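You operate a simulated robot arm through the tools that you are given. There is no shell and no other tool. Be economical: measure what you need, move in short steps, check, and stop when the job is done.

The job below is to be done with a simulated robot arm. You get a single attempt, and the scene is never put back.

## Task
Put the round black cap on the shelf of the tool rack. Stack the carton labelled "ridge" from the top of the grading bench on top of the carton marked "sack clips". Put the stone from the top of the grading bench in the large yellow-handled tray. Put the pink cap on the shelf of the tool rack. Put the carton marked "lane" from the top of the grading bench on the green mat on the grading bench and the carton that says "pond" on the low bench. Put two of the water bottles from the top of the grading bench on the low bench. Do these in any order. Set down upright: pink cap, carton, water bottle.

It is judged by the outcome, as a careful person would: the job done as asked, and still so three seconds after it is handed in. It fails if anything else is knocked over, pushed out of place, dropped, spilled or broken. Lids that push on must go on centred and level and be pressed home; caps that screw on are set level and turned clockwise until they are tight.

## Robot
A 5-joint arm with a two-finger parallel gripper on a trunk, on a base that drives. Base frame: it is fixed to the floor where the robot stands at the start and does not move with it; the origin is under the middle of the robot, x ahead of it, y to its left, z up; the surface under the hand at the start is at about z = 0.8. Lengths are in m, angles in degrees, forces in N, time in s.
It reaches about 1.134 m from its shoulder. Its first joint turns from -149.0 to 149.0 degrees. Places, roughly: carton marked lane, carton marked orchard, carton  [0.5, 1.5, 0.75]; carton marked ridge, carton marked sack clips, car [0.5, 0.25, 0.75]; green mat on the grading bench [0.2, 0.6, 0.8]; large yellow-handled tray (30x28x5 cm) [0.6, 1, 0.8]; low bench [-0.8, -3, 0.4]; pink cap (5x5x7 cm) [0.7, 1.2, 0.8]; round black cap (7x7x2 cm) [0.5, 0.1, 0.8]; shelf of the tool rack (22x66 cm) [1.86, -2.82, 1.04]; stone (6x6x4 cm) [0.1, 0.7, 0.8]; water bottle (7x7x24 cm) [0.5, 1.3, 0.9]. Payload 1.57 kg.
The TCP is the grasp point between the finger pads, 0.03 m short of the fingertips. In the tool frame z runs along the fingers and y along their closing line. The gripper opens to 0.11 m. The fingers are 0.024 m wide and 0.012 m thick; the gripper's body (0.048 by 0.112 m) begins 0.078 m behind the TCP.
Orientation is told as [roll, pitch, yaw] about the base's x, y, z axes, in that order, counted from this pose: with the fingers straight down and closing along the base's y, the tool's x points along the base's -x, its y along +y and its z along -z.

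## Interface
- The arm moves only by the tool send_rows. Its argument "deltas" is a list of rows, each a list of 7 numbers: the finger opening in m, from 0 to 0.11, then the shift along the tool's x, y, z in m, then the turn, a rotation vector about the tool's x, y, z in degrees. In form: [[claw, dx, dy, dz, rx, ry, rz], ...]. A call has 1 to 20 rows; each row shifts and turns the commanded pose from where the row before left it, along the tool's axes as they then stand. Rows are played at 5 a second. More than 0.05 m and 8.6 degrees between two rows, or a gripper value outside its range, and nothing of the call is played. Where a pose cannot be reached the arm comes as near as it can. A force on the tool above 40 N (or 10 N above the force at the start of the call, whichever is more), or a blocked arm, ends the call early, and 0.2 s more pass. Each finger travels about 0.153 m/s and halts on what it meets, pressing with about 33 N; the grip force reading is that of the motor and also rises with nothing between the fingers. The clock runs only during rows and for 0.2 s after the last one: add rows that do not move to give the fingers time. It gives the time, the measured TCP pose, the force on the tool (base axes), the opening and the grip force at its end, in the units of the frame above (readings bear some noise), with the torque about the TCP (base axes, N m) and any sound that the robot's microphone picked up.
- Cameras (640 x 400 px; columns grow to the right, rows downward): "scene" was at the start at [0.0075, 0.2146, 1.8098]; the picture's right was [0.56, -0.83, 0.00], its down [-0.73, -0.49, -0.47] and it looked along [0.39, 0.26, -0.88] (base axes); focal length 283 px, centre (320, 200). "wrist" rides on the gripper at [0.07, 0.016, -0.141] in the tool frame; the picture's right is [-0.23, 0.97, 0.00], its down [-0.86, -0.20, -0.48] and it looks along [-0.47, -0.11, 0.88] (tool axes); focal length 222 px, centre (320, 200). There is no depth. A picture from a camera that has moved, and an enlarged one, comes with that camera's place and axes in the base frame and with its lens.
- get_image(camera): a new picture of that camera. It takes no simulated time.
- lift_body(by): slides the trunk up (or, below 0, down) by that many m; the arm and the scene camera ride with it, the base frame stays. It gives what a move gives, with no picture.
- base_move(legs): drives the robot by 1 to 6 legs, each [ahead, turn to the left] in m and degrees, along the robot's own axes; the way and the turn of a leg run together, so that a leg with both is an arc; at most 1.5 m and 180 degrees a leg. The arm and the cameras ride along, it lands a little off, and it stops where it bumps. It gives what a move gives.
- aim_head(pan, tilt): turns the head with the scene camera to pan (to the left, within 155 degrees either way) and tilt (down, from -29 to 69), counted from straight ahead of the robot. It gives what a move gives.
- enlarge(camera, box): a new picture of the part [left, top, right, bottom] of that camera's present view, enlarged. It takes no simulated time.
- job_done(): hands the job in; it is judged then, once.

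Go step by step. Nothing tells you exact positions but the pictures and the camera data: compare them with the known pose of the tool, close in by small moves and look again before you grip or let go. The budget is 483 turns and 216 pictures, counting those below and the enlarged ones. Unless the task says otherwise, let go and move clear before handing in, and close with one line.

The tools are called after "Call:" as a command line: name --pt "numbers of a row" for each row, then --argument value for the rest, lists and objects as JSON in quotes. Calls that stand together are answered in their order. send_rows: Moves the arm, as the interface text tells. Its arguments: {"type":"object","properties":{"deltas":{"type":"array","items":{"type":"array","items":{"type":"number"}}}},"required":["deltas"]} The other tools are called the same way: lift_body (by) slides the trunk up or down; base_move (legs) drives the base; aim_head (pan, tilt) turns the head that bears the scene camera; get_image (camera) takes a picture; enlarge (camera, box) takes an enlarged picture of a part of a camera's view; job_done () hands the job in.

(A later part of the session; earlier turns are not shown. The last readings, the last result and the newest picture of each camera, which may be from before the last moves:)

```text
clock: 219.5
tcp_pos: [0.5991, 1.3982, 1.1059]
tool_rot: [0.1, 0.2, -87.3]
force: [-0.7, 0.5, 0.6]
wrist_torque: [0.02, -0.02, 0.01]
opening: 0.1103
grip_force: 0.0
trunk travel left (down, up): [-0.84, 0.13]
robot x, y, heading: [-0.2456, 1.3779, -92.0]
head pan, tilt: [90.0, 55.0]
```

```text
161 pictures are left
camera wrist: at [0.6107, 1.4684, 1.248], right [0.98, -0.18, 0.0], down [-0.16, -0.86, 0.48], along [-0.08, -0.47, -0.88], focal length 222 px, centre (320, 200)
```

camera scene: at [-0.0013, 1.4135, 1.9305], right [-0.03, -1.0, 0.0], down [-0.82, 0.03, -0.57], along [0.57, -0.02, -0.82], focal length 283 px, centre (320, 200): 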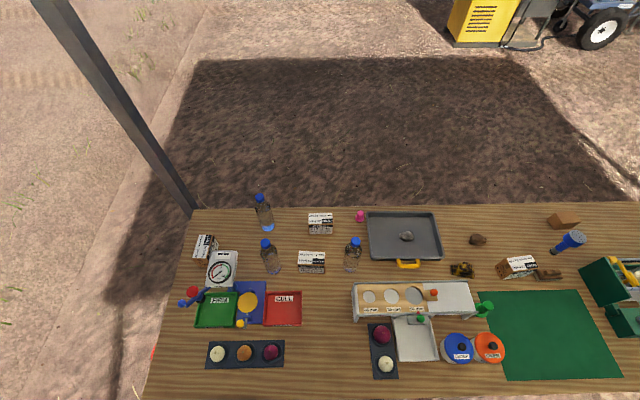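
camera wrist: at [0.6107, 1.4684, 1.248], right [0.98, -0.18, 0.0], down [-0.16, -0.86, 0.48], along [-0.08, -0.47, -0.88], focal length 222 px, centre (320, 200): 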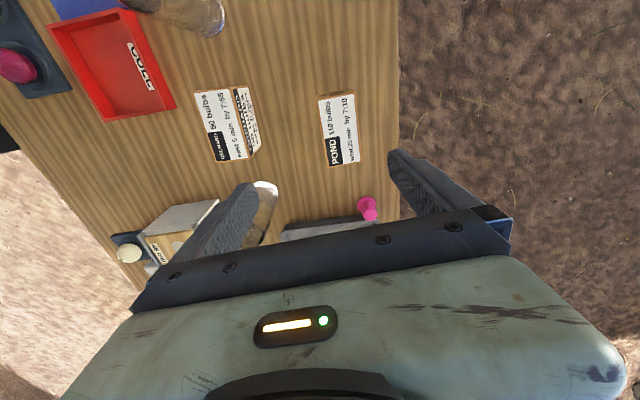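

The pond's top is about 5.4 × 11 cm, centred at (0.632, 1.386). I'll align over it, lower partway, and check the boom's clearance to the nearby bottle.

Call:
send_rows --pt "0.11 -0.0135 0.0325 0 0 0 0" --pt "0.11 0 0 0 0 0 4.7" --pt "0.11 0 0 0 0 0 0"

Call:
lift_body --by -0.14

Call:
get_image --camera "wrist"

Call:
enlarge --camera "scene" --box '[160, 140, 480, 340]'

```text
clock: 220.3
tcp_pos: [0.632, 1.3875, 1.1063]
tool_rot: [0.2, 0.2, -92.1]
force: [0.3, 0.1, 0.4]
wrist_torque: [-0.01, -0.02, -0.03]
opening: 0.1099
grip_force: 0.1
trunk travel left (down, up): [-0.84, 0.13]
robot x, y, heading: [-0.2439, 1.378, -91.7]
head pan, tilt: [90.0, 55.0]
```

```text
clock: 222.0
tcp_pos: [0.6318, 1.3874, 0.9667]
tool_rot: [0.2, 0.2, -92.1]
force: [-0.4, -0.2, -0.2]
wrist_torque: [0.03, 0.0, 0.01]
opening: 0.1102
grip_force: 0.0
trunk travel left (down, up): [-0.7, 0.27]
robot x, y, heading: [-0.2454, 1.3752, -91.8]
head pan, tilt: [90.0, 55.0]
```

```text
160 pictures are left
camera wrist: at [0.6492, 1.4549, 1.108], right [0.96, -0.26, 0.0], down [-0.23, -0.85, 0.48], along [-0.12, -0.46, -0.88], focal length 222 px, centre (320, 200)
```

wrist: 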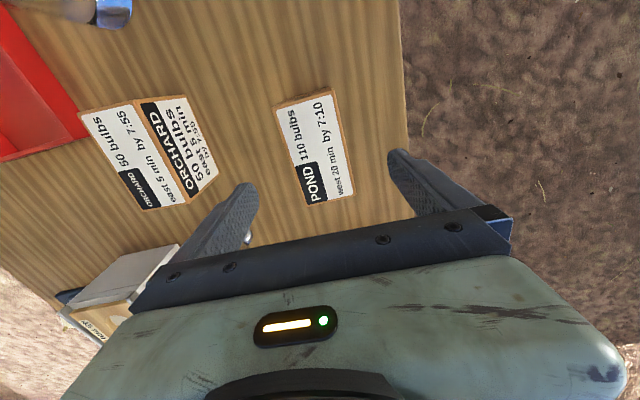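

```text
2.00 times, centred on (320, 240) of scene
camera zoom: at [-0.0013, 1.4138, 1.6706], right [-0.03, -1.0, 0.0], down [-0.82, 0.02, -0.57], along [0.57, -0.02, -0.82], focal length 565 px, centre (320, 120)
```

zoom: 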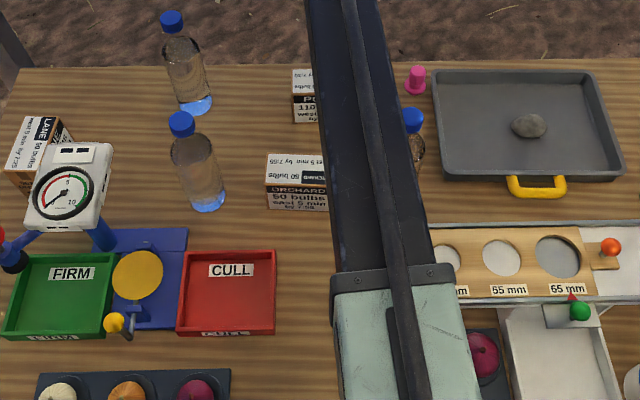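

The boom would pass close to bottle A, so I'll shift the base 0.1 m toward +y and re-aim, making the boom run clear of it.

Call:
base_move --legs '[[-0.1, 0]]'

```text
clock: 223.1
tcp_pos: [0.6351, 1.4828, 0.9659]
tool_rot: [0.2, 0.2, -92.2]
force: [0.7, -0.4, 0.4]
wrist_torque: [0.03, 0.03, -0.04]
opening: 0.1099
grip_force: 0.1
trunk travel left (down, up): [-0.7, 0.27]
robot x, y, heading: [-0.2425, 1.4735, -91.6]
head pan, tilt: [90.0, 55.0]
```

Call:
send_rows --pt "0.11 -0.0475 -0.001 0 0 0 0" --pt "0.11 -0.0475 -0.001 0 0 0 0" --pt "0.11 0 0 0 0 0 -2.2" --pt "0.11 0 0 0 0 0 0"

Call:
lift_body --by -0.06

Call:
get_image --camera "wrist"

Call:
enlarge --camera "scene" --box '[160, 140, 480, 340]'

```text
clock: 224.1
tcp_pos: [0.6316, 1.3873, 0.9647]
tool_rot: [0.2, 0.2, -89.9]
force: [-0.1, 0.0, -0.1]
wrist_torque: [0.0, 0.01, -0.02]
opening: 0.1098
grip_force: 0.0
trunk travel left (down, up): [-0.7, 0.27]
robot x, y, heading: [-0.243, 1.4686, -91.8]
head pan, tilt: [90.0, 55.0]
```

```text
clock: 225.1
tcp_pos: [0.6308, 1.3883, 0.9071]
tool_rot: [0.2, 0.2, -89.8]
force: [-0.8, -1.2, -1.0]
wrist_torque: [-0.01, -0.01, 0.02]
opening: 0.1101
grip_force: 0.0
trunk travel left (down, up): [-0.64, 0.33]
robot x, y, heading: [-0.2418, 1.4709, -91.8]
head pan, tilt: [90.0, 55.0]
```

```text
158 pictures are left
camera wrist: at [0.6452, 1.4563, 1.048], right [0.97, -0.23, 0.0], down [-0.2, -0.86, 0.48], along [-0.1, -0.46, -0.88], focal length 222 px, centre (320, 200)
```

wrist: 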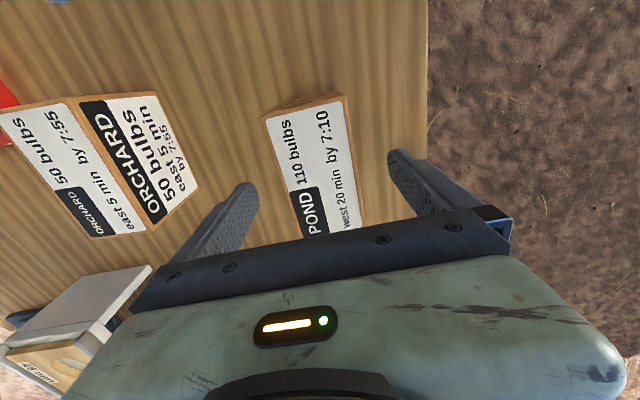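

```text
2.00 times, centred on (320, 240) of scene
camera zoom: at [0.0015, 1.5097, 1.6105], right [-0.03, -1.0, 0.0], down [-0.82, 0.02, -0.57], along [0.57, -0.02, -0.82], focal length 565 px, centre (320, 120)
```

zoom: 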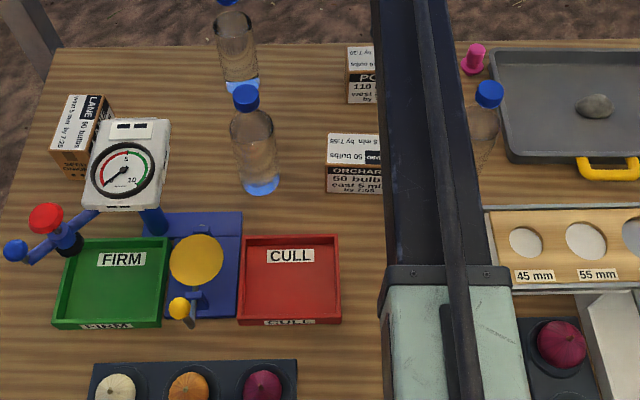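

There's clear space now. I'll lower to grip height and close on the pond carton.

Call:
lift_body --by -0.066

Call:
send_rows --pt "0.09 0 0 0 0 0 0" --pt "0.07 0 0 0 0 0 0" --pt "0.05 0 0 0 0 0 0" --pt "0.04 0 0 0 0 0 0" --pt "0.04 0 0 0 0 0 0"

Call:
get_image --camera "wrist"

```text
clock: 226.2
tcp_pos: [0.6315, 1.3872, 0.8412]
tool_rot: [0.2, 0.3, -89.9]
force: [-0.3, -0.2, 0.4]
wrist_torque: [-0.01, -0.01, -0.01]
opening: 0.1104
grip_force: 0.0
trunk travel left (down, up): [-0.574, 0.396]
robot x, y, heading: [-0.2406, 1.4723, -91.6]
head pan, tilt: [90.0, 55.0]
```

```text
clock: 227.4
tcp_pos: [0.631, 1.387, 0.8407]
tool_rot: [0.2, 0.3, -89.9]
force: [2.1, 0.2, 2.6]
wrist_torque: [0.02, 0.08, -0.03]
opening: 0.0596
grip_force: 32.8
trunk travel left (down, up): [-0.574, 0.396]
robot x, y, heading: [-0.2424, 1.4688, -91.7]
head pan, tilt: [90.0, 55.0]
```

```text
156 pictures are left
camera wrist: at [0.6453, 1.4563, 0.982], right [0.97, -0.23, 0.0], down [-0.2, -0.86, 0.48], along [-0.1, -0.46, -0.88], focal length 222 px, centre (320, 200)
```

wrist: 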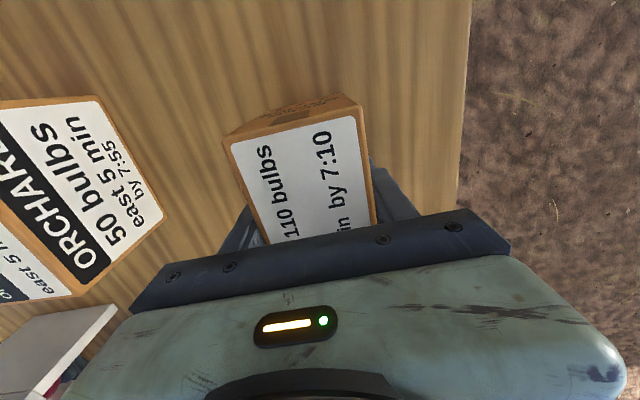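

The carton is gripped. I'll lift it high and swing the arm to the front.

Call:
lift_body --by 0.392

Call:
send_rows --pt "0.04 -0.0296 -0.0351 0 0 0 0" --pt "0.04 -0.0296 -0.0351 0 0 0 0" --pt "0.04 -0.0296 -0.0351 0 0 0 0" --pt "0.04 -0.0296 -0.0351 0 0 0 0" --pt "0.04 -0.0296 -0.0351 0 0 0 0" --pt "0.04 -0.0296 -0.0351 0 0 0 0" --pt "0.04 -0.0296 -0.0351 0 0 0 0" --pt "0.04 -0.0296 -0.0351 0 0 0 0" --pt "0.04 -0.0311 -0.0333 0 0 0 0" --pt "0.04 -0.0311 -0.0333 0 0 0 0" --pt "0.04 -0.0311 -0.0333 0 0 0 0" --pt "0.04 -0.0311 -0.0333 0 0 0 0" --pt "0.04 -0.0311 -0.0333 0 0 0 0" --pt "0.04 -0.0311 -0.0333 0 0 0 0" --pt "0.04 -0.0311 -0.0333 0 0 0 0" --pt "0.04 -0.0311 -0.0333 0 0 0 0" --pt "0.04 -0.0311 -0.0333 0 0 0 0"

Call:
send_rows --pt "0.04 -0.0083 -0.045 0 0 0 0" --pt "0.04 -0.0083 -0.045 0 0 0 0" --pt "0.04 -0.0083 -0.045 0 0 0 0" --pt "0.04 -0.0083 -0.045 0 0 0 0" --pt "0.04 -0.0083 -0.045 0 0 0 0" --pt "0.04 -0.0083 -0.045 0 0 0 0"

Call:
get_image --camera "wrist"

```text
clock: 231.1
tcp_pos: [0.631, 1.3866, 1.2315]
tool_rot: [0.1, 0.2, -89.9]
force: [-0.4, 0.4, -5.4]
wrist_torque: [-0.01, -0.01, 0.0]
opening: 0.0597
grip_force: 33.3
trunk travel left (down, up): [-0.966, 0.004]
robot x, y, heading: [-0.2459, 1.4743, -92.0]
head pan, tilt: [90.0, 55.0]
```

```text
clock: 234.7
tcp_pos: [0.0482, 0.8685, 1.232]
tool_rot: [0.3, 0.2, -90.0]
force: [0.1, -0.1, -3.6]
wrist_torque: [-0.03, 0.01, 0.03]
opening: 0.0601
grip_force: 32.6
out of reach, approached as far as the arm can: row 7
trunk travel left (down, up): [-0.966, 0.004]
robot x, y, heading: [-0.2382, 1.4732, -91.9]
head pan, tilt: [90.0, 55.0]
```

```text
clock: 236.1
tcp_pos: [-0.2208, 0.8172, 1.2326]
tool_rot: [0.2, 0.2, -89.9]
force: [-0.7, 0.2, -4.2]
wrist_torque: [-0.02, -0.04, 0.0]
opening: 0.0598
grip_force: 33.7
trunk travel left (down, up): [-0.966, 0.004]
robot x, y, heading: [-0.2411, 1.4722, -91.7]
head pan, tilt: [90.0, 55.0]
```

```text
155 pictures are left
camera wrist: at [-0.2066, 0.8866, 1.3738], right [0.97, -0.23, 0.0], down [-0.2, -0.86, 0.47], along [-0.1, -0.46, -0.88], focal length 222 px, centre (320, 200)
```

wrist: 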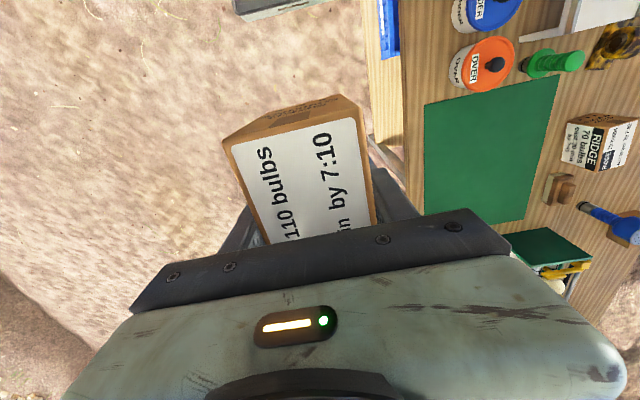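

Now I'll drive to the low bench.

Call:
base_move --legs '[[0.6, -3], [1.5, 0], [1.5, 0]]'

Call:
aim_head --pan 0 --tilt 50

Call:
get_image --camera "scene"

```text
clock: 253.6
tcp_pos: [-0.4958, -2.7726, 1.2328]
tool_rot: [0.2, 0.3, -92.4]
force: [0.3, -0.9, -4.8]
wrist_torque: [-0.02, 0.0, -0.01]
opening: 0.06
grip_force: 32.7
trunk travel left (down, up): [-0.966, 0.004]
robot x, y, heading: [-0.4929, -2.1203, -93.6]
head pan, tilt: [90.0, 55.0]
```

```text
clock: 255.2
tcp_pos: [-0.4954, -2.7722, 1.2338]
tool_rot: [0.2, 0.3, -92.3]
force: [-0.3, -0.5, -4.0]
wrist_torque: [0.0, 0.03, 0.03]
opening: 0.0603
grip_force: 32.9
trunk travel left (down, up): [-0.966, 0.004]
robot x, y, heading: [-0.4913, -2.1216, -94.0]
head pan, tilt: [0.0, 50.0]
```

```text
154 pictures are left
camera scene: at [-0.3252, -2.1616, 1.943], right [-1.0, 0.07, 0.0], down [0.05, 0.76, -0.64], along [-0.04, -0.64, -0.77], focal length 283 px, centre (320, 200)
```

scene: 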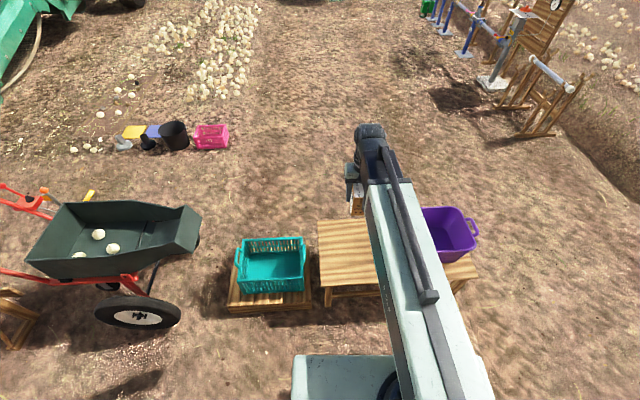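

The low bench top spans about x -1.27 to -0.38, y -3.25 to -2.80, with the tub beyond x ≈ -0.95. I'll extend over (-0.49, -2.98) and lower most of the way.

Call:
send_rows --pt "0.04 -0.0415 0.0037 0 0 0 0" --pt "0.04 -0.0415 0.0037 0 0 0 0" --pt "0.04 -0.0415 0.0037 0 0 0 0" --pt "0.04 -0.0415 0.0037 0 0 0 0" --pt "0.04 -0.0415 0.0037 0 0 0 0" --pt "0.04 0 0 0 0 0 0"

Call:
lift_body --by -0.65

Call:
get_image --camera "wrist"

Call:
get_image --camera "scene"

```text
clock: 256.6
tcp_pos: [-0.4868, -2.98, 1.2327]
tool_rot: [0.3, 0.2, -92.3]
force: [0.2, -0.7, -4.7]
wrist_torque: [-0.02, -0.01, 0.01]
opening: 0.0598
grip_force: 33.3
trunk travel left (down, up): [-0.966, 0.004]
robot x, y, heading: [-0.4916, -2.1174, -93.7]
head pan, tilt: [0.0, 50.0]
```

```text
refused: -0.65 is not a number from -0.4 to 0.4
```

```text
153 pictures are left
camera wrist: at [-0.4686, -2.9122, 1.3739], right [0.96, -0.27, 0.0], down [-0.23, -0.85, 0.48], along [-0.12, -0.46, -0.88], focal length 222 px, centre (320, 200)
```

wrist: 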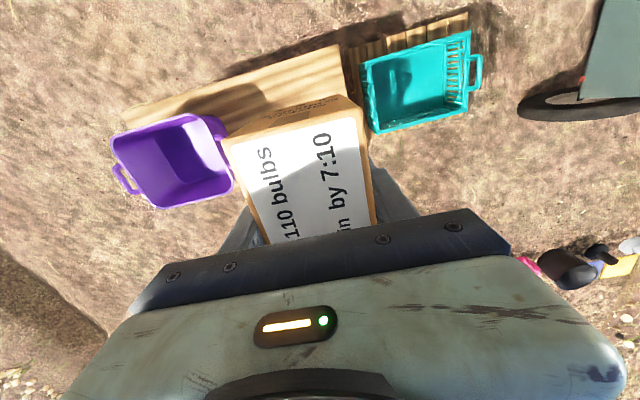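

```text
152 pictures are left
camera scene: at [-0.3252, -2.1612, 1.9431], right [-1.0, 0.07, 0.0], down [0.05, 0.76, -0.64], along [-0.04, -0.64, -0.77], focal length 283 px, centre (320, 200)
```

scene: 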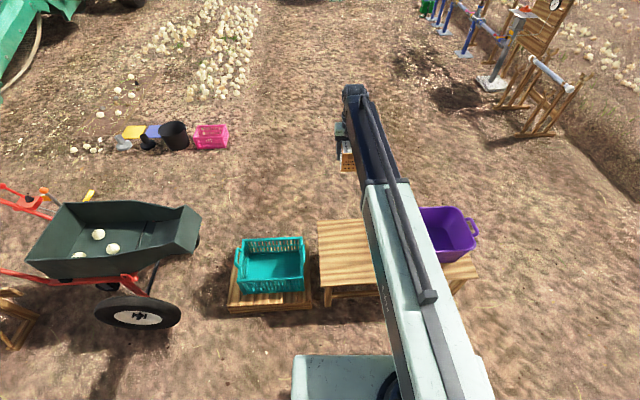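

Call:
lift_body --by -0.4

Call:
lift_body --by -0.3

Call:
get_image --camera "wrist"

Call:
get_image --camera "scene"

```text
clock: 260.5
tcp_pos: [-0.4865, -2.9812, 0.8315]
tool_rot: [0.2, 0.1, -92.3]
force: [-1.5, -0.4, -4.3]
wrist_torque: [0.01, 0.01, 0.0]
opening: 0.0599
grip_force: 33.5
trunk travel left (down, up): [-0.566, 0.404]
robot x, y, heading: [-0.4904, -2.119, -93.8]
head pan, tilt: [0.0, 50.0]
```

```text
clock: 263.5
tcp_pos: [-0.4868, -2.9808, 0.5319]
tool_rot: [0.2, 0.2, -92.3]
force: [0.7, -0.2, -4.2]
wrist_torque: [0.0, -0.02, -0.03]
opening: 0.0598
grip_force: 32.9
trunk travel left (down, up): [-0.266, 0.704]
robot x, y, heading: [-0.4935, -2.1202, -93.6]
head pan, tilt: [0.0, 50.0]
```

```text
151 pictures are left
camera wrist: at [-0.4687, -2.9122, 0.6737], right [0.96, -0.27, 0.0], down [-0.24, -0.85, 0.47], along [-0.12, -0.46, -0.88], focal length 222 px, centre (320, 200)
```

wrist: 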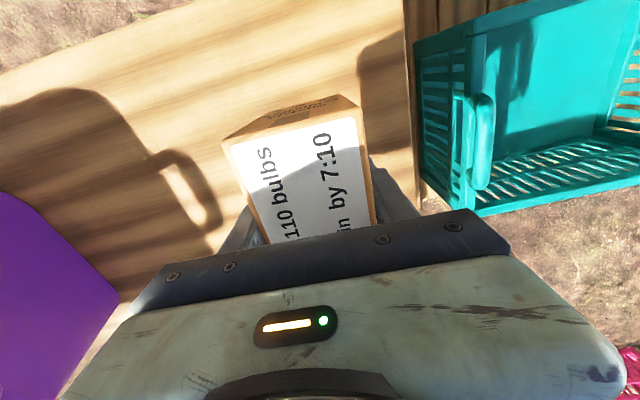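

```text
150 pictures are left
camera scene: at [-0.3253, -2.1615, 1.2431], right [-1.0, 0.07, 0.0], down [0.05, 0.76, -0.64], along [-0.04, -0.64, -0.77], focal length 283 px, centre (320, 200)
```

scene: 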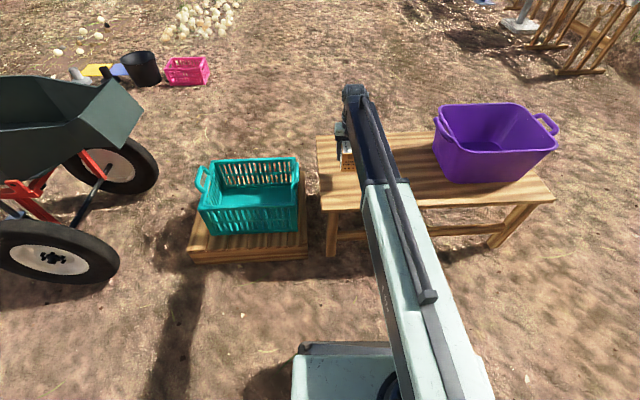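

The tub begins around x ≈ -0.86, so I'll shift the carton 3.5 cm toward the bench's right end to leave room, then lower.

Call:
send_rows --pt "0.04 0.0014 0.033 0 0 0 0" --pt "0.04 0 0 0 0 0 0"

Call:
lift_body --by -0.083

Call:
lift_body --by -0.006

```text
clock: 264.1
tcp_pos: [-0.4557, -2.9826, 0.5323]
tool_rot: [0.1, 0.2, -92.2]
force: [-1.2, -0.1, -4.4]
wrist_torque: [-0.01, 0.01, 0.01]
opening: 0.0596
grip_force: 33.5
trunk travel left (down, up): [-0.266, 0.704]
robot x, y, heading: [-0.4943, -2.1197, -93.8]
head pan, tilt: [0.0, 50.0]
```

```text
clock: 265.2
tcp_pos: [-0.4555, -2.9802, 0.449]
tool_rot: [0.2, 0.2, -92.3]
force: [-0.9, 0.1, -4.3]
wrist_torque: [-0.04, -0.01, 0.02]
opening: 0.0597
grip_force: 32.8
trunk travel left (down, up): [-0.183, 0.787]
robot x, y, heading: [-0.489, -2.1207, -93.6]
head pan, tilt: [0.0, 50.0]
```

```text
clock: 265.8
tcp_pos: [-0.4555, -2.9806, 0.4435]
tool_rot: [0.2, 0.2, -92.4]
force: [0.2, -0.6, -4.5]
wrist_torque: [0.0, -0.01, 0.0]
opening: 0.0601
grip_force: 32.9
trunk travel left (down, up): [-0.177, 0.793]
robot x, y, heading: [-0.4922, -2.117, -94.0]
head pan, tilt: [0.0, 50.0]
```

Call:
lift_body --by -0.003

Call:
get_image --camera "wrist"

```text
clock: 266.3
tcp_pos: [-0.455, -2.9808, 0.4412]
tool_rot: [0.2, 0.1, -92.3]
force: [-0.3, -1.6, 2.7]
wrist_torque: [-0.07, 0.18, 0.07]
opening: 0.0597
grip_force: 32.9
trunk travel left (down, up): [-0.174, 0.796]
robot x, y, heading: [-0.49, -2.1227, -93.7]
head pan, tilt: [0.0, 50.0]
```

```text
149 pictures are left
camera wrist: at [-0.4381, -2.9129, 0.5821], right [0.96, -0.27, 0.0], down [-0.23, -0.85, 0.48], along [-0.12, -0.46, -0.88], focal length 222 px, centre (320, 200)
```

wrist: 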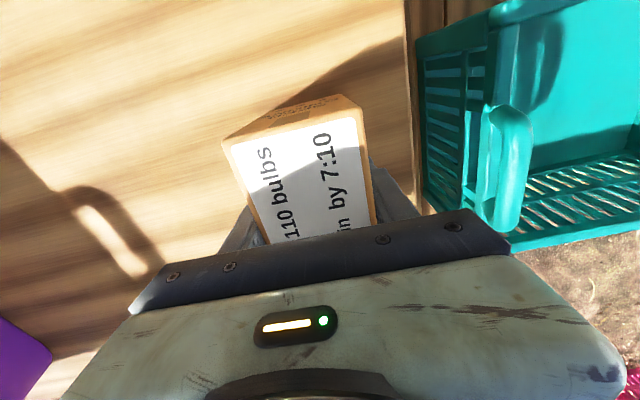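

It has touched down. I'll release and lift clear.

Call:
send_rows --pt "0.07 0 0 0 0 0 0" --pt "0.085 0 0 0 0 0 0" --pt "0.1 0 0 0 0 0 0" --pt "0.1 0 0 0 0 0 0"

Call:
lift_body --by 0.4

Call:
lift_body --by 0.39

Call:
get_image --camera "scene"

```text
clock: 267.3
tcp_pos: [-0.4556, -2.9814, 0.4414]
tool_rot: [0.3, 0.2, -92.3]
force: [-0.3, 0.0, -0.7]
wrist_torque: [-0.03, 0.03, -0.06]
opening: 0.1
grip_force: 0.1
trunk travel left (down, up): [-0.174, 0.796]
robot x, y, heading: [-0.4919, -2.119, -93.7]
head pan, tilt: [0.0, 50.0]
```

```text
clock: 271.1
tcp_pos: [-0.4554, -2.9813, 0.8391]
tool_rot: [0.2, 0.2, -92.2]
force: [-1.3, -0.4, 0.7]
wrist_torque: [-0.01, 0.01, 0.0]
opening: 0.0998
grip_force: 0.0
trunk travel left (down, up): [-0.574, 0.396]
robot x, y, heading: [-0.491, -2.1192, -93.6]
head pan, tilt: [0.0, 50.0]
```

```text
clock: 274.9
tcp_pos: [-0.455, -2.9817, 1.2298]
tool_rot: [0.2, 0.2, -92.3]
force: [-0.6, 0.0, 0.2]
wrist_torque: [-0.03, -0.01, 0.0]
opening: 0.1
grip_force: 0.0
trunk travel left (down, up): [-0.964, 0.006]
robot x, y, heading: [-0.4919, -2.1149, -93.7]
head pan, tilt: [0.0, 50.0]
```

```text
148 pictures are left
camera scene: at [-0.3252, -2.1612, 1.941], right [-1.0, 0.07, 0.0], down [0.05, 0.76, -0.64], along [-0.04, -0.64, -0.77], focal length 283 px, centre (320, 200)
```

scene: 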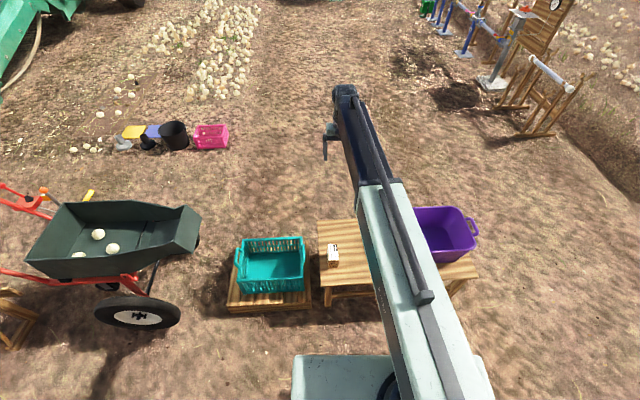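

Pond stands on the low bench. I'll reverse back to the bench for the first bottle.

Call:
base_move --legs '[[-1.5, 0], [-1.5, 0], [-0.45, 0]]'

Call:
aim_head --pan 90 --tilt 55

Call:
enlarge --camera "scene" --box '[160, 140, 480, 340]'

```text
clock: 291.6
tcp_pos: [-0.21, 0.4504, 1.2317]
tool_rot: [0.2, 0.2, -94.1]
force: [0.4, 0.6, 0.3]
wrist_torque: [-0.01, 0.01, 0.01]
opening: 0.1002
grip_force: 0.1
trunk travel left (down, up): [-0.964, 0.006]
robot x, y, heading: [-0.254, 1.3171, -96.4]
head pan, tilt: [0.0, 50.0]
```

```text
clock: 293.3
tcp_pos: [-0.2091, 0.4498, 1.23]
tool_rot: [0.2, 0.2, -94.0]
force: [0.5, 0.5, -0.1]
wrist_torque: [0.02, 0.04, 0.01]
opening: 0.1002
grip_force: 0.0
trunk travel left (down, up): [-0.964, 0.006]
robot x, y, heading: [-0.2541, 1.3151, -96.8]
head pan, tilt: [90.0, 55.0]
```

```text
2.00 times, centred on (320, 240) of scene
camera zoom: at [-0.0084, 1.3331, 1.9345], right [-0.12, -0.99, 0.0], down [-0.81, 0.09, -0.57], along [0.57, -0.07, -0.82], focal length 565 px, centre (320, 120)
```

zoom: 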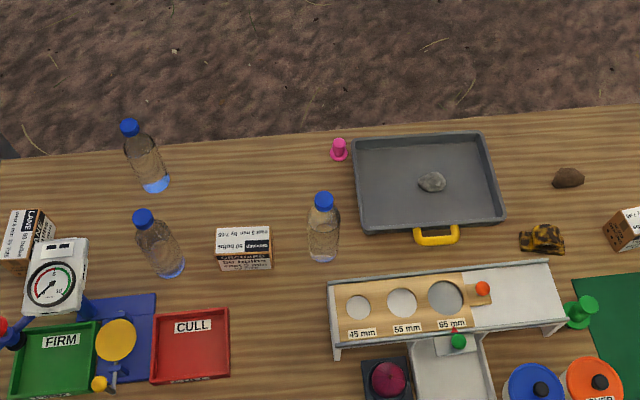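

Bottle A is at (0.440, 1.273). I'll swing over it at full height.

Call:
send_rows --pt "0.11 0.0298 0.0352 0 0 0 0" --pt "0.11 0.0298 0.0352 0 0 0 0" --pt "0.11 0.0298 0.0352 0 0 0 0" --pt "0.11 0.0298 0.0352 0 0 0 0" --pt "0.11 0.0298 0.0352 0 0 0 0" --pt "0.11 0.0298 0.0352 0 0 0 0" --pt "0.11 0.0298 0.0352 0 0 0 0" --pt "0.11 0.0298 0.0352 0 0 0 0" --pt "0.11 0.0298 0.0352 0 0 0 0" --pt "0.11 0.0298 0.0352 0 0 0 0" --pt "0.11 0.0298 0.0352 0 0 0 0"

Call:
send_rows --pt "0.11 0.0414 0.0156 0 0 0 0" --pt "0.11 0.0414 0.0156 0 0 0 0" --pt "0.11 0.0414 0.0156 0 0 0 0" --pt "0.11 0.0414 0.0156 0 0 0 0" --pt "0.11 0.0414 0.0156 0 0 0 0" --pt "0.11 0.0414 0.0156 0 0 0 0" --pt "0.11 0.0414 0.0156 0 0 0 0" --pt "0.11 0.0414 0.0156 0 0 0 0" --pt "0.11 0.0414 0.0156 0 0 0 0" --pt "0.11 0.0414 0.0156 0 0 0 0" --pt "0.11 0.0414 0.0156 0 0 0 0" --pt "0.11 0.0414 0.0156 0 0 0 0" --pt "0.11 0.0414 0.0156 0 0 0 0" --pt "0.11 0 0 0 0 0 0"

Call:
get_image --camera "wrist"

```text
clock: 295.7
tcp_pos: [0.2008, 0.7496, 1.231]
tool_rot: [0.2, 0.2, -94.1]
force: [0.5, -0.7, -0.5]
wrist_torque: [-0.04, 0.05, 0.0]
opening: 0.1099
grip_force: 0.0
out of reach, approached as far as the arm can: row 8
trunk travel left (down, up): [-0.964, 0.006]
robot x, y, heading: [-0.253, 1.3169, -96.4]
head pan, tilt: [90.0, 55.0]
```

```text
clock: 298.7
tcp_pos: [0.4394, 1.2711, 1.2298]
tool_rot: [0.2, 0.2, -94.2]
force: [0.6, 0.4, 0.4]
wrist_torque: [0.01, 0.01, 0.01]
opening: 0.1098
grip_force: 0.1
trunk travel left (down, up): [-0.964, 0.006]
robot x, y, heading: [-0.2543, 1.3165, -96.8]
head pan, tilt: [90.0, 55.0]
```

```text
146 pictures are left
camera wrist: at [0.4584, 1.3385, 1.372], right [0.96, -0.3, 0.0], down [-0.26, -0.84, 0.48], along [-0.14, -0.45, -0.88], focal length 222 px, centre (320, 200)
```

wrist: 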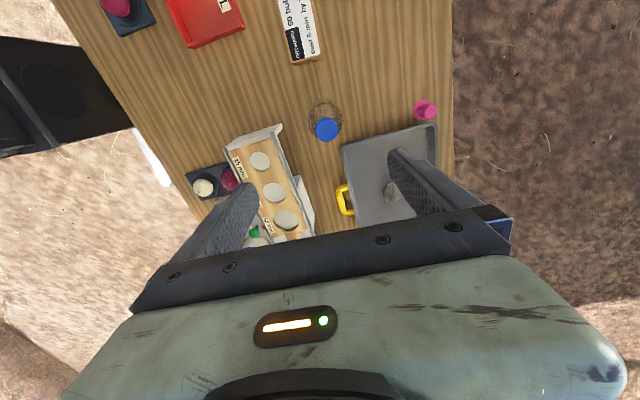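

Call:
send_rows --pt "0.11 0.005 0.006 0 0 0 0" --pt "0.11 0 0 0 0 0 0"

Call:
lift_body --by -0.13

Call:
get_image --camera "wrist"

```text
clock: 299.3
tcp_pos: [0.4453, 1.2761, 1.23]
tool_rot: [0.1, 0.2, -94.0]
force: [0.5, 0.4, -0.1]
wrist_torque: [0.0, -0.01, -0.01]
opening: 0.11
grip_force: 0.1
trunk travel left (down, up): [-0.964, 0.006]
robot x, y, heading: [-0.2543, 1.3168, -96.5]
head pan, tilt: [90.0, 55.0]
```

```text
clock: 300.9
tcp_pos: [0.4457, 1.2758, 1.1005]
tool_rot: [0.3, 0.2, -94.0]
force: [-0.2, -1.0, -0.2]
wrist_torque: [0.02, 0.02, -0.01]
opening: 0.1099
grip_force: 0.0
trunk travel left (down, up): [-0.834, 0.136]
robot x, y, heading: [-0.2569, 1.3147, -96.6]
head pan, tilt: [90.0, 55.0]
```

```text
145 pictures are left
camera wrist: at [0.4645, 1.343, 1.2421], right [0.96, -0.3, 0.0], down [-0.26, -0.84, 0.48], along [-0.14, -0.45, -0.88], focal length 222 px, centre (320, 200)
```

wrist: 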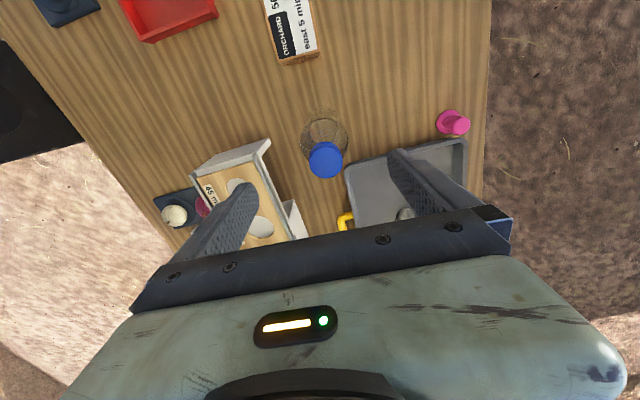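

Call:
send_rows --pt "0.11 0.0025 0.003 0 0 0 0" --pt "0.11 0 0 0 0 0 0"

Call:
lift_body --by -0.07

Call:
get_image --camera "wrist"

Call:
enlarge --camera "scene" --box '[220, 100, 420, 260]'

```text
clock: 301.5
tcp_pos: [0.4475, 1.2778, 1.1007]
tool_rot: [0.2, 0.3, -93.9]
force: [0.5, 0.0, 0.2]
wrist_torque: [-0.01, 0.01, 0.03]
opening: 0.1102
grip_force: 0.2
trunk travel left (down, up): [-0.834, 0.136]
robot x, y, heading: [-0.2566, 1.3119, -96.6]
head pan, tilt: [90.0, 55.0]
```

```text
clock: 302.5
tcp_pos: [0.4468, 1.2786, 1.0299]
tool_rot: [0.2, 0.2, -94.1]
force: [-0.7, 1.2, 0.1]
wrist_torque: [0.03, -0.01, 0.04]
opening: 0.11
grip_force: 0.1
trunk travel left (down, up): [-0.764, 0.206]
robot x, y, heading: [-0.2479, 1.3112, -96.4]
head pan, tilt: [90.0, 55.0]
```

```text
144 pictures are left
camera wrist: at [0.4677, 1.3455, 1.172], right [0.96, -0.3, 0.0], down [-0.26, -0.84, 0.48], along [-0.14, -0.45, -0.88], focal length 222 px, centre (320, 200)
```

wrist: 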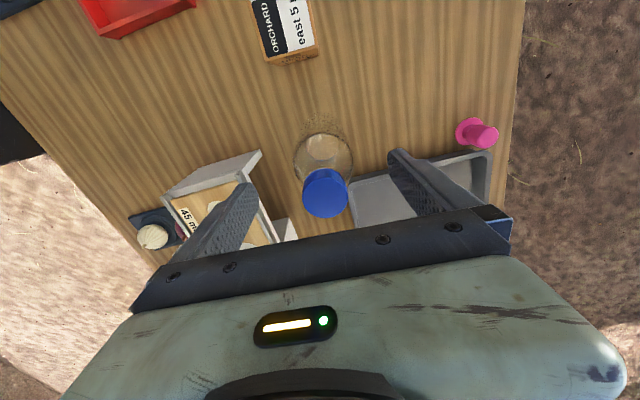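

```text
2.50 times, centred on (320, 180) of scene
camera zoom: at [-0.0086, 1.3336, 1.7345], right [-0.12, -0.99, 0.0], down [-0.81, 0.09, -0.57], along [0.57, -0.07, -0.82], focal length 707 px, centre (320, 250)
```

zoom: 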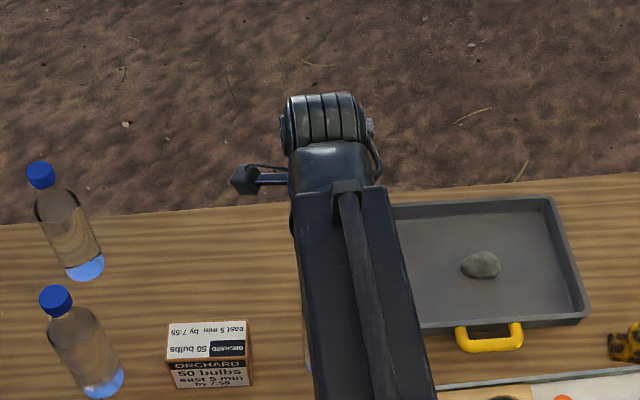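

The cap is centred between the fingers. I'll lower to grip the bottle body and close.

Call:
lift_body --by -0.062

Call:
send_rows --pt "0.09 0.001 0.002 0 0 0 0" --pt "0.08 0 0 0 0 0 0" --pt "0.07 0 0 0 0 0 0" --pt "0.06 0 0 0 0 0 0" --pt "0.05 0 0 0 0 0 0" --pt "0.05 0 0 0 0 0 0"

Call:
get_image --camera "wrist"

```text
clock: 303.6
tcp_pos: [0.4483, 1.2781, 0.9675]
tool_rot: [0.2, 0.2, -94.0]
force: [-0.1, 0.2, -0.7]
wrist_torque: [0.02, 0.02, 0.01]
opening: 0.1099
grip_force: 0.1
trunk travel left (down, up): [-0.702, 0.268]
robot x, y, heading: [-0.2577, 1.3161, -96.7]
head pan, tilt: [90.0, 55.0]
```

```text
clock: 305.0
tcp_pos: [0.45, 1.2787, 0.9685]
tool_rot: [0.2, 0.2, -93.9]
force: [2.7, -0.5, 3.8]
wrist_torque: [-0.09, -0.33, 0.0]
opening: 0.0646
grip_force: 32.7
trunk travel left (down, up): [-0.702, 0.268]
robot x, y, heading: [-0.2541, 1.3157, -96.7]
head pan, tilt: [90.0, 55.0]
```

```text
142 pictures are left
camera wrist: at [0.4695, 1.3464, 1.11], right [0.96, -0.3, 0.0], down [-0.26, -0.84, 0.48], along [-0.14, -0.45, -0.88], focal length 222 px, centre (320, 200)
```

wrist: 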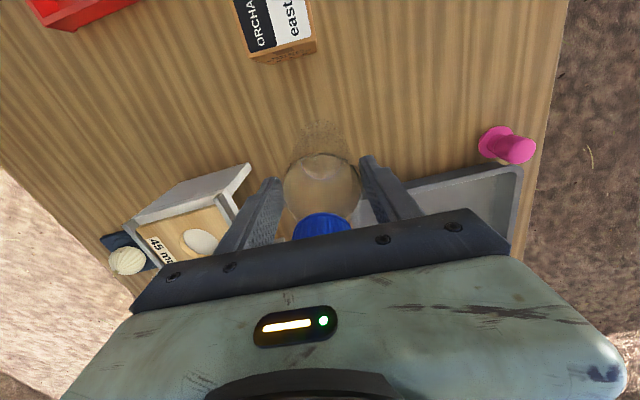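

Bottle A is gripped. I'll lift it and swing to the front.

Call:
lift_body --by 0.05

Call:
lift_body --by 0.214

Call:
send_rows --pt "0.05 -0.0405 -0.02 0 0 0 0" --pt "0.05 -0.0405 -0.02 0 0 0 0" --pt "0.05 -0.0405 -0.02 0 0 0 0" --pt "0.05 -0.0405 -0.02 0 0 0 0" --pt "0.05 -0.0405 -0.02 0 0 0 0" --pt "0.05 -0.0405 -0.02 0 0 0 0" --pt "0.05 -0.0405 -0.02 0 0 0 0" --pt "0.05 -0.0405 -0.02 0 0 0 0" --pt "0.05 -0.0405 -0.02 0 0 0 0" --pt "0.05 -0.0405 -0.02 0 0 0 0" --pt "0.05 -0.0405 -0.02 0 0 0 0"

Call:
send_rows --pt "0.05 -0.0218 -0.0386 0 0 0 0" --pt "0.05 -0.0218 -0.0386 0 0 0 0" --pt "0.05 -0.0218 -0.0386 0 0 0 0" --pt "0.05 -0.0218 -0.0386 0 0 0 0" --pt "0.05 -0.0218 -0.0386 0 0 0 0" --pt "0.05 -0.0218 -0.0386 0 0 0 0" --pt "0.05 -0.0218 -0.0386 0 0 0 0" --pt "0.05 -0.0218 -0.0386 0 0 0 0" --pt "0.05 -0.0218 -0.0386 0 0 0 0" --pt "0.05 -0.0218 -0.0386 0 0 0 0"

Call:
get_image --camera "wrist"

```text
clock: 305.9
tcp_pos: [0.451, 1.2796, 1.0181]
tool_rot: [0.2, 0.2, -93.9]
force: [0.5, 0.4, -5.3]
wrist_torque: [-0.03, 0.0, -0.02]
opening: 0.0642
grip_force: 33.3
trunk travel left (down, up): [-0.752, 0.218]
robot x, y, heading: [-0.2554, 1.3161, -96.6]
head pan, tilt: [90.0, 55.0]
```

```text
clock: 308.2
tcp_pos: [0.4512, 1.2788, 1.2316]
tool_rot: [0.2, 0.2, -94.1]
force: [-0.1, -1.1, -6.1]
wrist_torque: [0.09, -0.01, 0.01]
opening: 0.0646
grip_force: 32.7
trunk travel left (down, up): [-0.966, 0.004]
robot x, y, heading: [-0.252, 1.3144, -96.6]
head pan, tilt: [90.0, 55.0]
```

```text
clock: 310.6
tcp_pos: [0.1972, 0.8486, 1.2334]
tool_rot: [0.1, 0.2, -94.0]
force: [0.4, 0.3, -6.0]
wrist_torque: [0.05, -0.03, 0.01]
opening: 0.0644
grip_force: 32.8
trunk travel left (down, up): [-0.966, 0.004]
robot x, y, heading: [-0.2563, 1.3122, -96.5]
head pan, tilt: [90.0, 55.0]
```

```text
clock: 312.8
tcp_pos: [-0.1994, 0.6597, 1.2316]
tool_rot: [0.2, 0.2, -94.1]
force: [0.3, -0.7, -5.5]
wrist_torque: [0.04, -0.02, -0.03]
opening: 0.0643
grip_force: 32.9
out of reach, approached as far as the arm can: row 4
trunk travel left (down, up): [-0.966, 0.004]
robot x, y, heading: [-0.2501, 1.3148, -96.6]
head pan, tilt: [90.0, 55.0]
```

```text
141 pictures are left
camera wrist: at [-0.1804, 0.7273, 1.3737], right [0.96, -0.3, 0.0], down [-0.26, -0.84, 0.47], along [-0.14, -0.45, -0.88], focal length 222 px, centre (320, 200)
```

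wrist: 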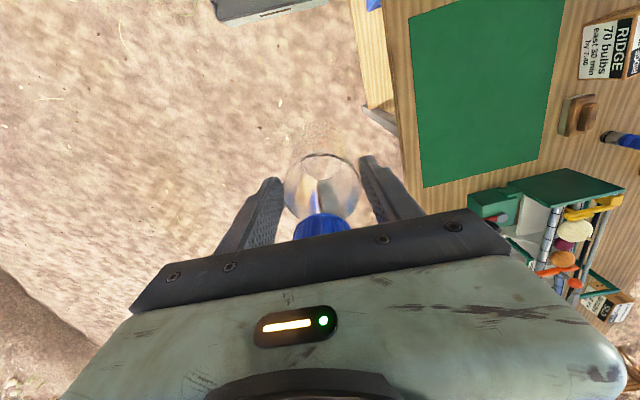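

Call:
base_move --legs '[[0.4, 2.5], [1.5, 0], [1.5, 0]]'

Call:
aim_head --pan 0 --tilt 50

Call:
get_image --camera "scene"

```text
clock: 329.2
tcp_pos: [-0.5077, -2.7043, 1.2316]
tool_rot: [0.2, 0.1, -92.4]
force: [0.0, 0.3, -5.3]
wrist_torque: [0.03, 0.02, 0.0]
opening: 0.0641
grip_force: 33.2
trunk travel left (down, up): [-0.966, 0.004]
robot x, y, heading: [-0.5823, -2.0489, -94.6]
head pan, tilt: [90.0, 55.0]
```

```text
clock: 330.9
tcp_pos: [-0.5066, -2.7031, 1.234]
tool_rot: [0.2, 0.2, -92.4]
force: [-0.6, 0.8, -6.0]
wrist_torque: [0.05, 0.02, 0.0]
opening: 0.064
grip_force: 32.9
trunk travel left (down, up): [-0.966, 0.004]
robot x, y, heading: [-0.5869, -2.0499, -94.7]
head pan, tilt: [0.0, 50.0]
```

```text
140 pictures are left
camera scene: at [-0.4153, -2.097, 1.943], right [-1.0, 0.08, 0.0], down [0.06, 0.76, -0.64], along [-0.05, -0.64, -0.77], focal length 283 px, centre (320, 200)
```

scene: 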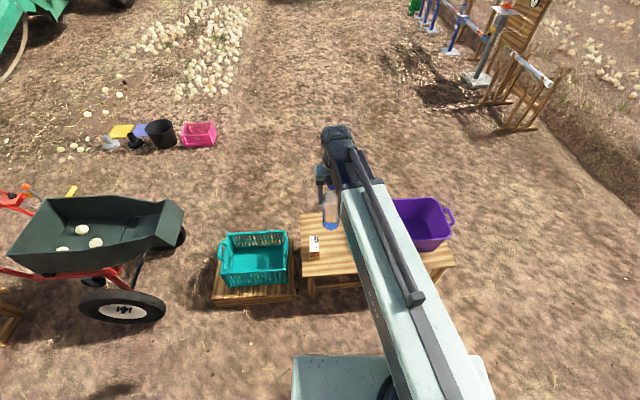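

Call:
base_move --legs '[[0.1, 0]]'

```text
clock: 332.0
tcp_pos: [-0.5165, -2.8067, 1.232]
tool_rot: [0.2, 0.3, -92.2]
force: [0.5, -0.7, -6.4]
wrist_torque: [0.09, -0.01, 0.01]
opening: 0.0643
grip_force: 33.1
trunk travel left (down, up): [-0.966, 0.004]
robot x, y, heading: [-0.5888, -2.1503, -95.2]
head pan, tilt: [0.0, 50.0]
```

Call:
send_rows --pt "0.05 -0.0301 -0.0305 0 0 0 0" --pt "0.05 -0.0301 -0.0305 0 0 0 0" --pt "0.05 -0.0301 -0.0305 0 0 0 0" --pt "0.05 -0.0301 -0.0305 0 0 0 0" --pt "0.05 -0.0301 -0.0305 0 0 0 0" --pt "0.05 -0.0301 -0.0305 0 0 0 0" --pt "0.05 0 0 0 0 0 0"

Call:
lift_body --by -0.4

Call:
lift_body --by -0.16

Call:
get_image --camera "wrist"

Call:
get_image --camera "scene"

```text
clock: 333.6
tcp_pos: [-0.7052, -2.9812, 1.2319]
tool_rot: [0.2, 0.2, -92.3]
force: [0.1, 0.2, -4.9]
wrist_torque: [0.01, 0.03, -0.01]
opening: 0.0641
grip_force: 33.0
trunk travel left (down, up): [-0.966, 0.004]
robot x, y, heading: [-0.59, -2.1557, -95.0]
head pan, tilt: [0.0, 50.0]
```

```text
clock: 337.5
tcp_pos: [-0.7053, -2.9812, 0.8324]
tool_rot: [0.2, 0.2, -92.3]
force: [-0.3, -0.2, -5.0]
wrist_torque: [0.04, -0.03, -0.02]
opening: 0.0643
grip_force: 33.0
trunk travel left (down, up): [-0.566, 0.404]
robot x, y, heading: [-0.5891, -2.1535, -95.1]
head pan, tilt: [0.0, 50.0]
```

```text
clock: 339.3
tcp_pos: [-0.7061, -2.98, 0.6725]
tool_rot: [0.3, 0.1, -92.3]
force: [0.0, 0.5, -5.4]
wrist_torque: [0.05, -0.05, -0.01]
opening: 0.0639
grip_force: 32.5
trunk travel left (down, up): [-0.406, 0.564]
robot x, y, heading: [-0.5904, -2.1516, -95.1]
head pan, tilt: [0.0, 50.0]
```

```text
139 pictures are left
camera wrist: at [-0.6877, -2.9125, 0.8136], right [0.96, -0.27, 0.0], down [-0.24, -0.85, 0.47], along [-0.12, -0.46, -0.88], focal length 222 px, centre (320, 200)
```

wrist: 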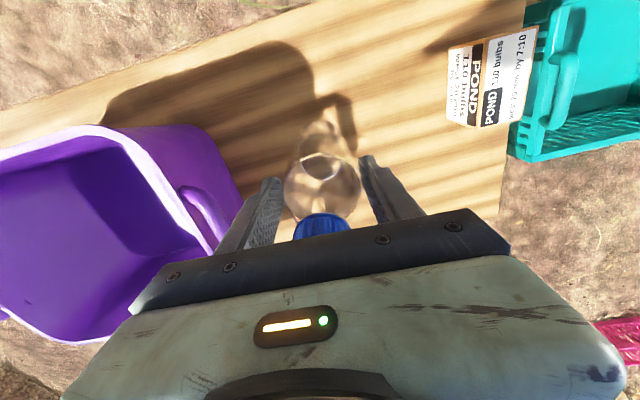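

```text
138 pictures are left
camera scene: at [-0.4242, -2.1983, 1.3831], right [-1.0, 0.09, 0.0], down [0.07, 0.76, -0.64], along [-0.05, -0.64, -0.77], focal length 283 px, centre (320, 200)
```

scene: 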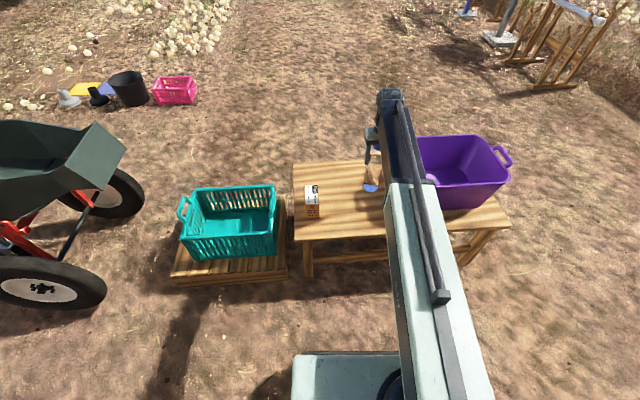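

Call:
send_rows --pt "0.05 0.0008 0.02 0 0 0 0" --pt "0.05 0 0 0 0 0 0"

Call:
lift_body --by -0.098

Call:
lift_body --by -0.004

```text
clock: 339.9
tcp_pos: [-0.6846, -2.9812, 0.6709]
tool_rot: [0.2, 0.1, -92.2]
force: [-0.2, -0.8, -5.7]
wrist_torque: [0.01, 0.01, 0.0]
opening: 0.0642
grip_force: 32.9
trunk travel left (down, up): [-0.406, 0.564]
robot x, y, heading: [-0.5922, -2.152, -95.0]
head pan, tilt: [0.0, 50.0]
```

```text
clock: 341.2
tcp_pos: [-0.6853, -2.9806, 0.5741]
tool_rot: [0.2, 0.1, -92.3]
force: [-0.3, 0.2, -5.4]
wrist_torque: [0.04, -0.01, 0.02]
opening: 0.064
grip_force: 32.7
trunk travel left (down, up): [-0.308, 0.662]
robot x, y, heading: [-0.5904, -2.1533, -95.2]
head pan, tilt: [0.0, 50.0]
```

```text
clock: 341.7
tcp_pos: [-0.6843, -2.9817, 0.5696]
tool_rot: [0.2, 0.2, -92.3]
force: [0.1, 0.3, -4.8]
wrist_torque: [0.03, 0.04, -0.01]
opening: 0.0642
grip_force: 32.9
trunk travel left (down, up): [-0.304, 0.666]
robot x, y, heading: [-0.5918, -2.1511, -95.1]
head pan, tilt: [0.0, 50.0]
```

Call:
lift_body --by -0.002

Call:
lift_body --by -0.002

```text
clock: 342.3
tcp_pos: [-0.685, -2.9812, 0.5681]
tool_rot: [0.3, 0.1, -92.3]
force: [0.0, -1.4, 5.6]
wrist_torque: [-0.27, 0.24, 0.06]
opening: 0.0645
grip_force: 32.9
trunk travel left (down, up): [-0.302, 0.668]
robot x, y, heading: [-0.5867, -2.1554, -94.8]
head pan, tilt: [0.0, 50.0]
```

```text
clock: 342.8
tcp_pos: [-0.685, -2.9812, 0.5678]
tool_rot: [0.2, 0.0, -92.3]
force: [0.3, -4.5, 22.0]
wrist_torque: [-0.44, 0.1, 0.13]
opening: 0.0644
grip_force: 32.7
trunk travel left (down, up): [-0.3, 0.67]
robot x, y, heading: [-0.5917, -2.1548, -94.9]
head pan, tilt: [0.0, 50.0]
```

The bottle stands on the low bench. I'll ease up 2 mm, open slowly and lift.

Call:
lift_body --by 0.002

Call:
send_rows --pt "0.07 0 0 0 0 0 0" --pt "0.08 0 0 0 0 0 0" --pt "0.09 0 0 0 0 0 0" --pt "0.1 0 0 0 0 0 0" --pt "0.1 0 0 0 0 0 0"

Call:
lift_body --by 0.15

Call:
get_image --camera "wrist"

Call:
lift_body --by 0.4

Call:
lift_body --by 0.115

Call:
get_image --camera "scene"

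```text
clock: 343.3
tcp_pos: [-0.6844, -2.9802, 0.5672]
tool_rot: [0.3, 0.2, -92.3]
force: [1.0, -0.4, -0.9]
wrist_torque: [-0.23, -0.12, 0.04]
opening: 0.0641
grip_force: 33.0
trunk travel left (down, up): [-0.302, 0.668]
robot x, y, heading: [-0.5901, -2.1502, -95.0]
head pan, tilt: [0.0, 50.0]
```

```text
clock: 344.5
tcp_pos: [-0.6848, -2.9824, 0.5678]
tool_rot: [0.2, 0.2, -92.3]
force: [0.2, 0.8, -0.5]
wrist_torque: [-0.02, 0.01, -0.02]
opening: 0.1
grip_force: 0.1
trunk travel left (down, up): [-0.302, 0.668]
robot x, y, heading: [-0.5903, -2.155, -94.9]
head pan, tilt: [0.0, 50.0]
```

```text
clock: 346.2
tcp_pos: [-0.6849, -2.9809, 0.7193]
tool_rot: [0.3, 0.2, -92.4]
force: [0.0, -0.5, 0.7]
wrist_torque: [-0.01, 0.0, 0.0]
opening: 0.1002
grip_force: 0.1
trunk travel left (down, up): [-0.452, 0.518]
robot x, y, heading: [-0.591, -2.1515, -95.0]
head pan, tilt: [0.0, 50.0]
```

```text
137 pictures are left
camera wrist: at [-0.6676, -2.9134, 0.8599], right [0.96, -0.27, 0.0], down [-0.24, -0.85, 0.48], along [-0.12, -0.46, -0.88], focal length 222 px, centre (320, 200)
```

wrist: 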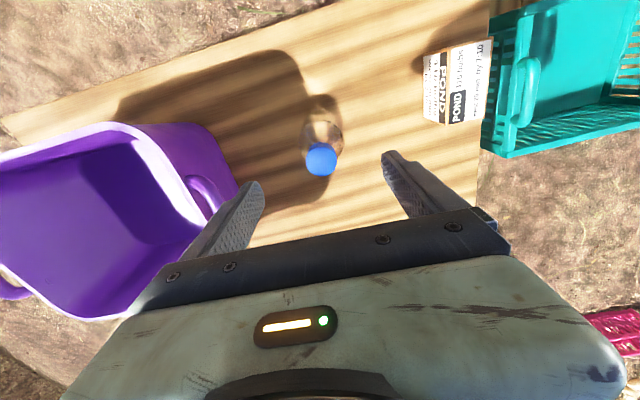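

```text
clock: 350.1
tcp_pos: [-0.6853, -2.9814, 1.1196]
tool_rot: [0.2, 0.2, -92.3]
force: [0.7, 0.4, -0.4]
wrist_torque: [0.01, -0.01, 0.03]
opening: 0.1002
grip_force: 0.1
trunk travel left (down, up): [-0.852, 0.118]
robot x, y, heading: [-0.5915, -2.1539, -94.9]
head pan, tilt: [0.0, 50.0]
```

```text
clock: 351.5
tcp_pos: [-0.6852, -2.9817, 1.2327]
tool_rot: [0.2, 0.1, -92.4]
force: [-0.3, -1.1, 0.2]
wrist_torque: [-0.01, -0.01, 0.01]
opening: 0.1
grip_force: 0.3
trunk travel left (down, up): [-0.967, 0.003]
robot x, y, heading: [-0.588, -2.1506, -95.1]
head pan, tilt: [0.0, 50.0]
```

```text
136 pictures are left
camera scene: at [-0.4241, -2.1979, 1.944], right [-1.0, 0.09, 0.0], down [0.07, 0.76, -0.64], along [-0.05, -0.64, -0.77], focal length 283 px, centre (320, 200)
```

scene: 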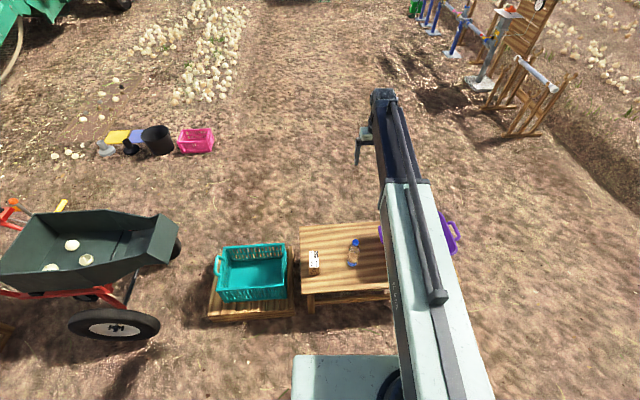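

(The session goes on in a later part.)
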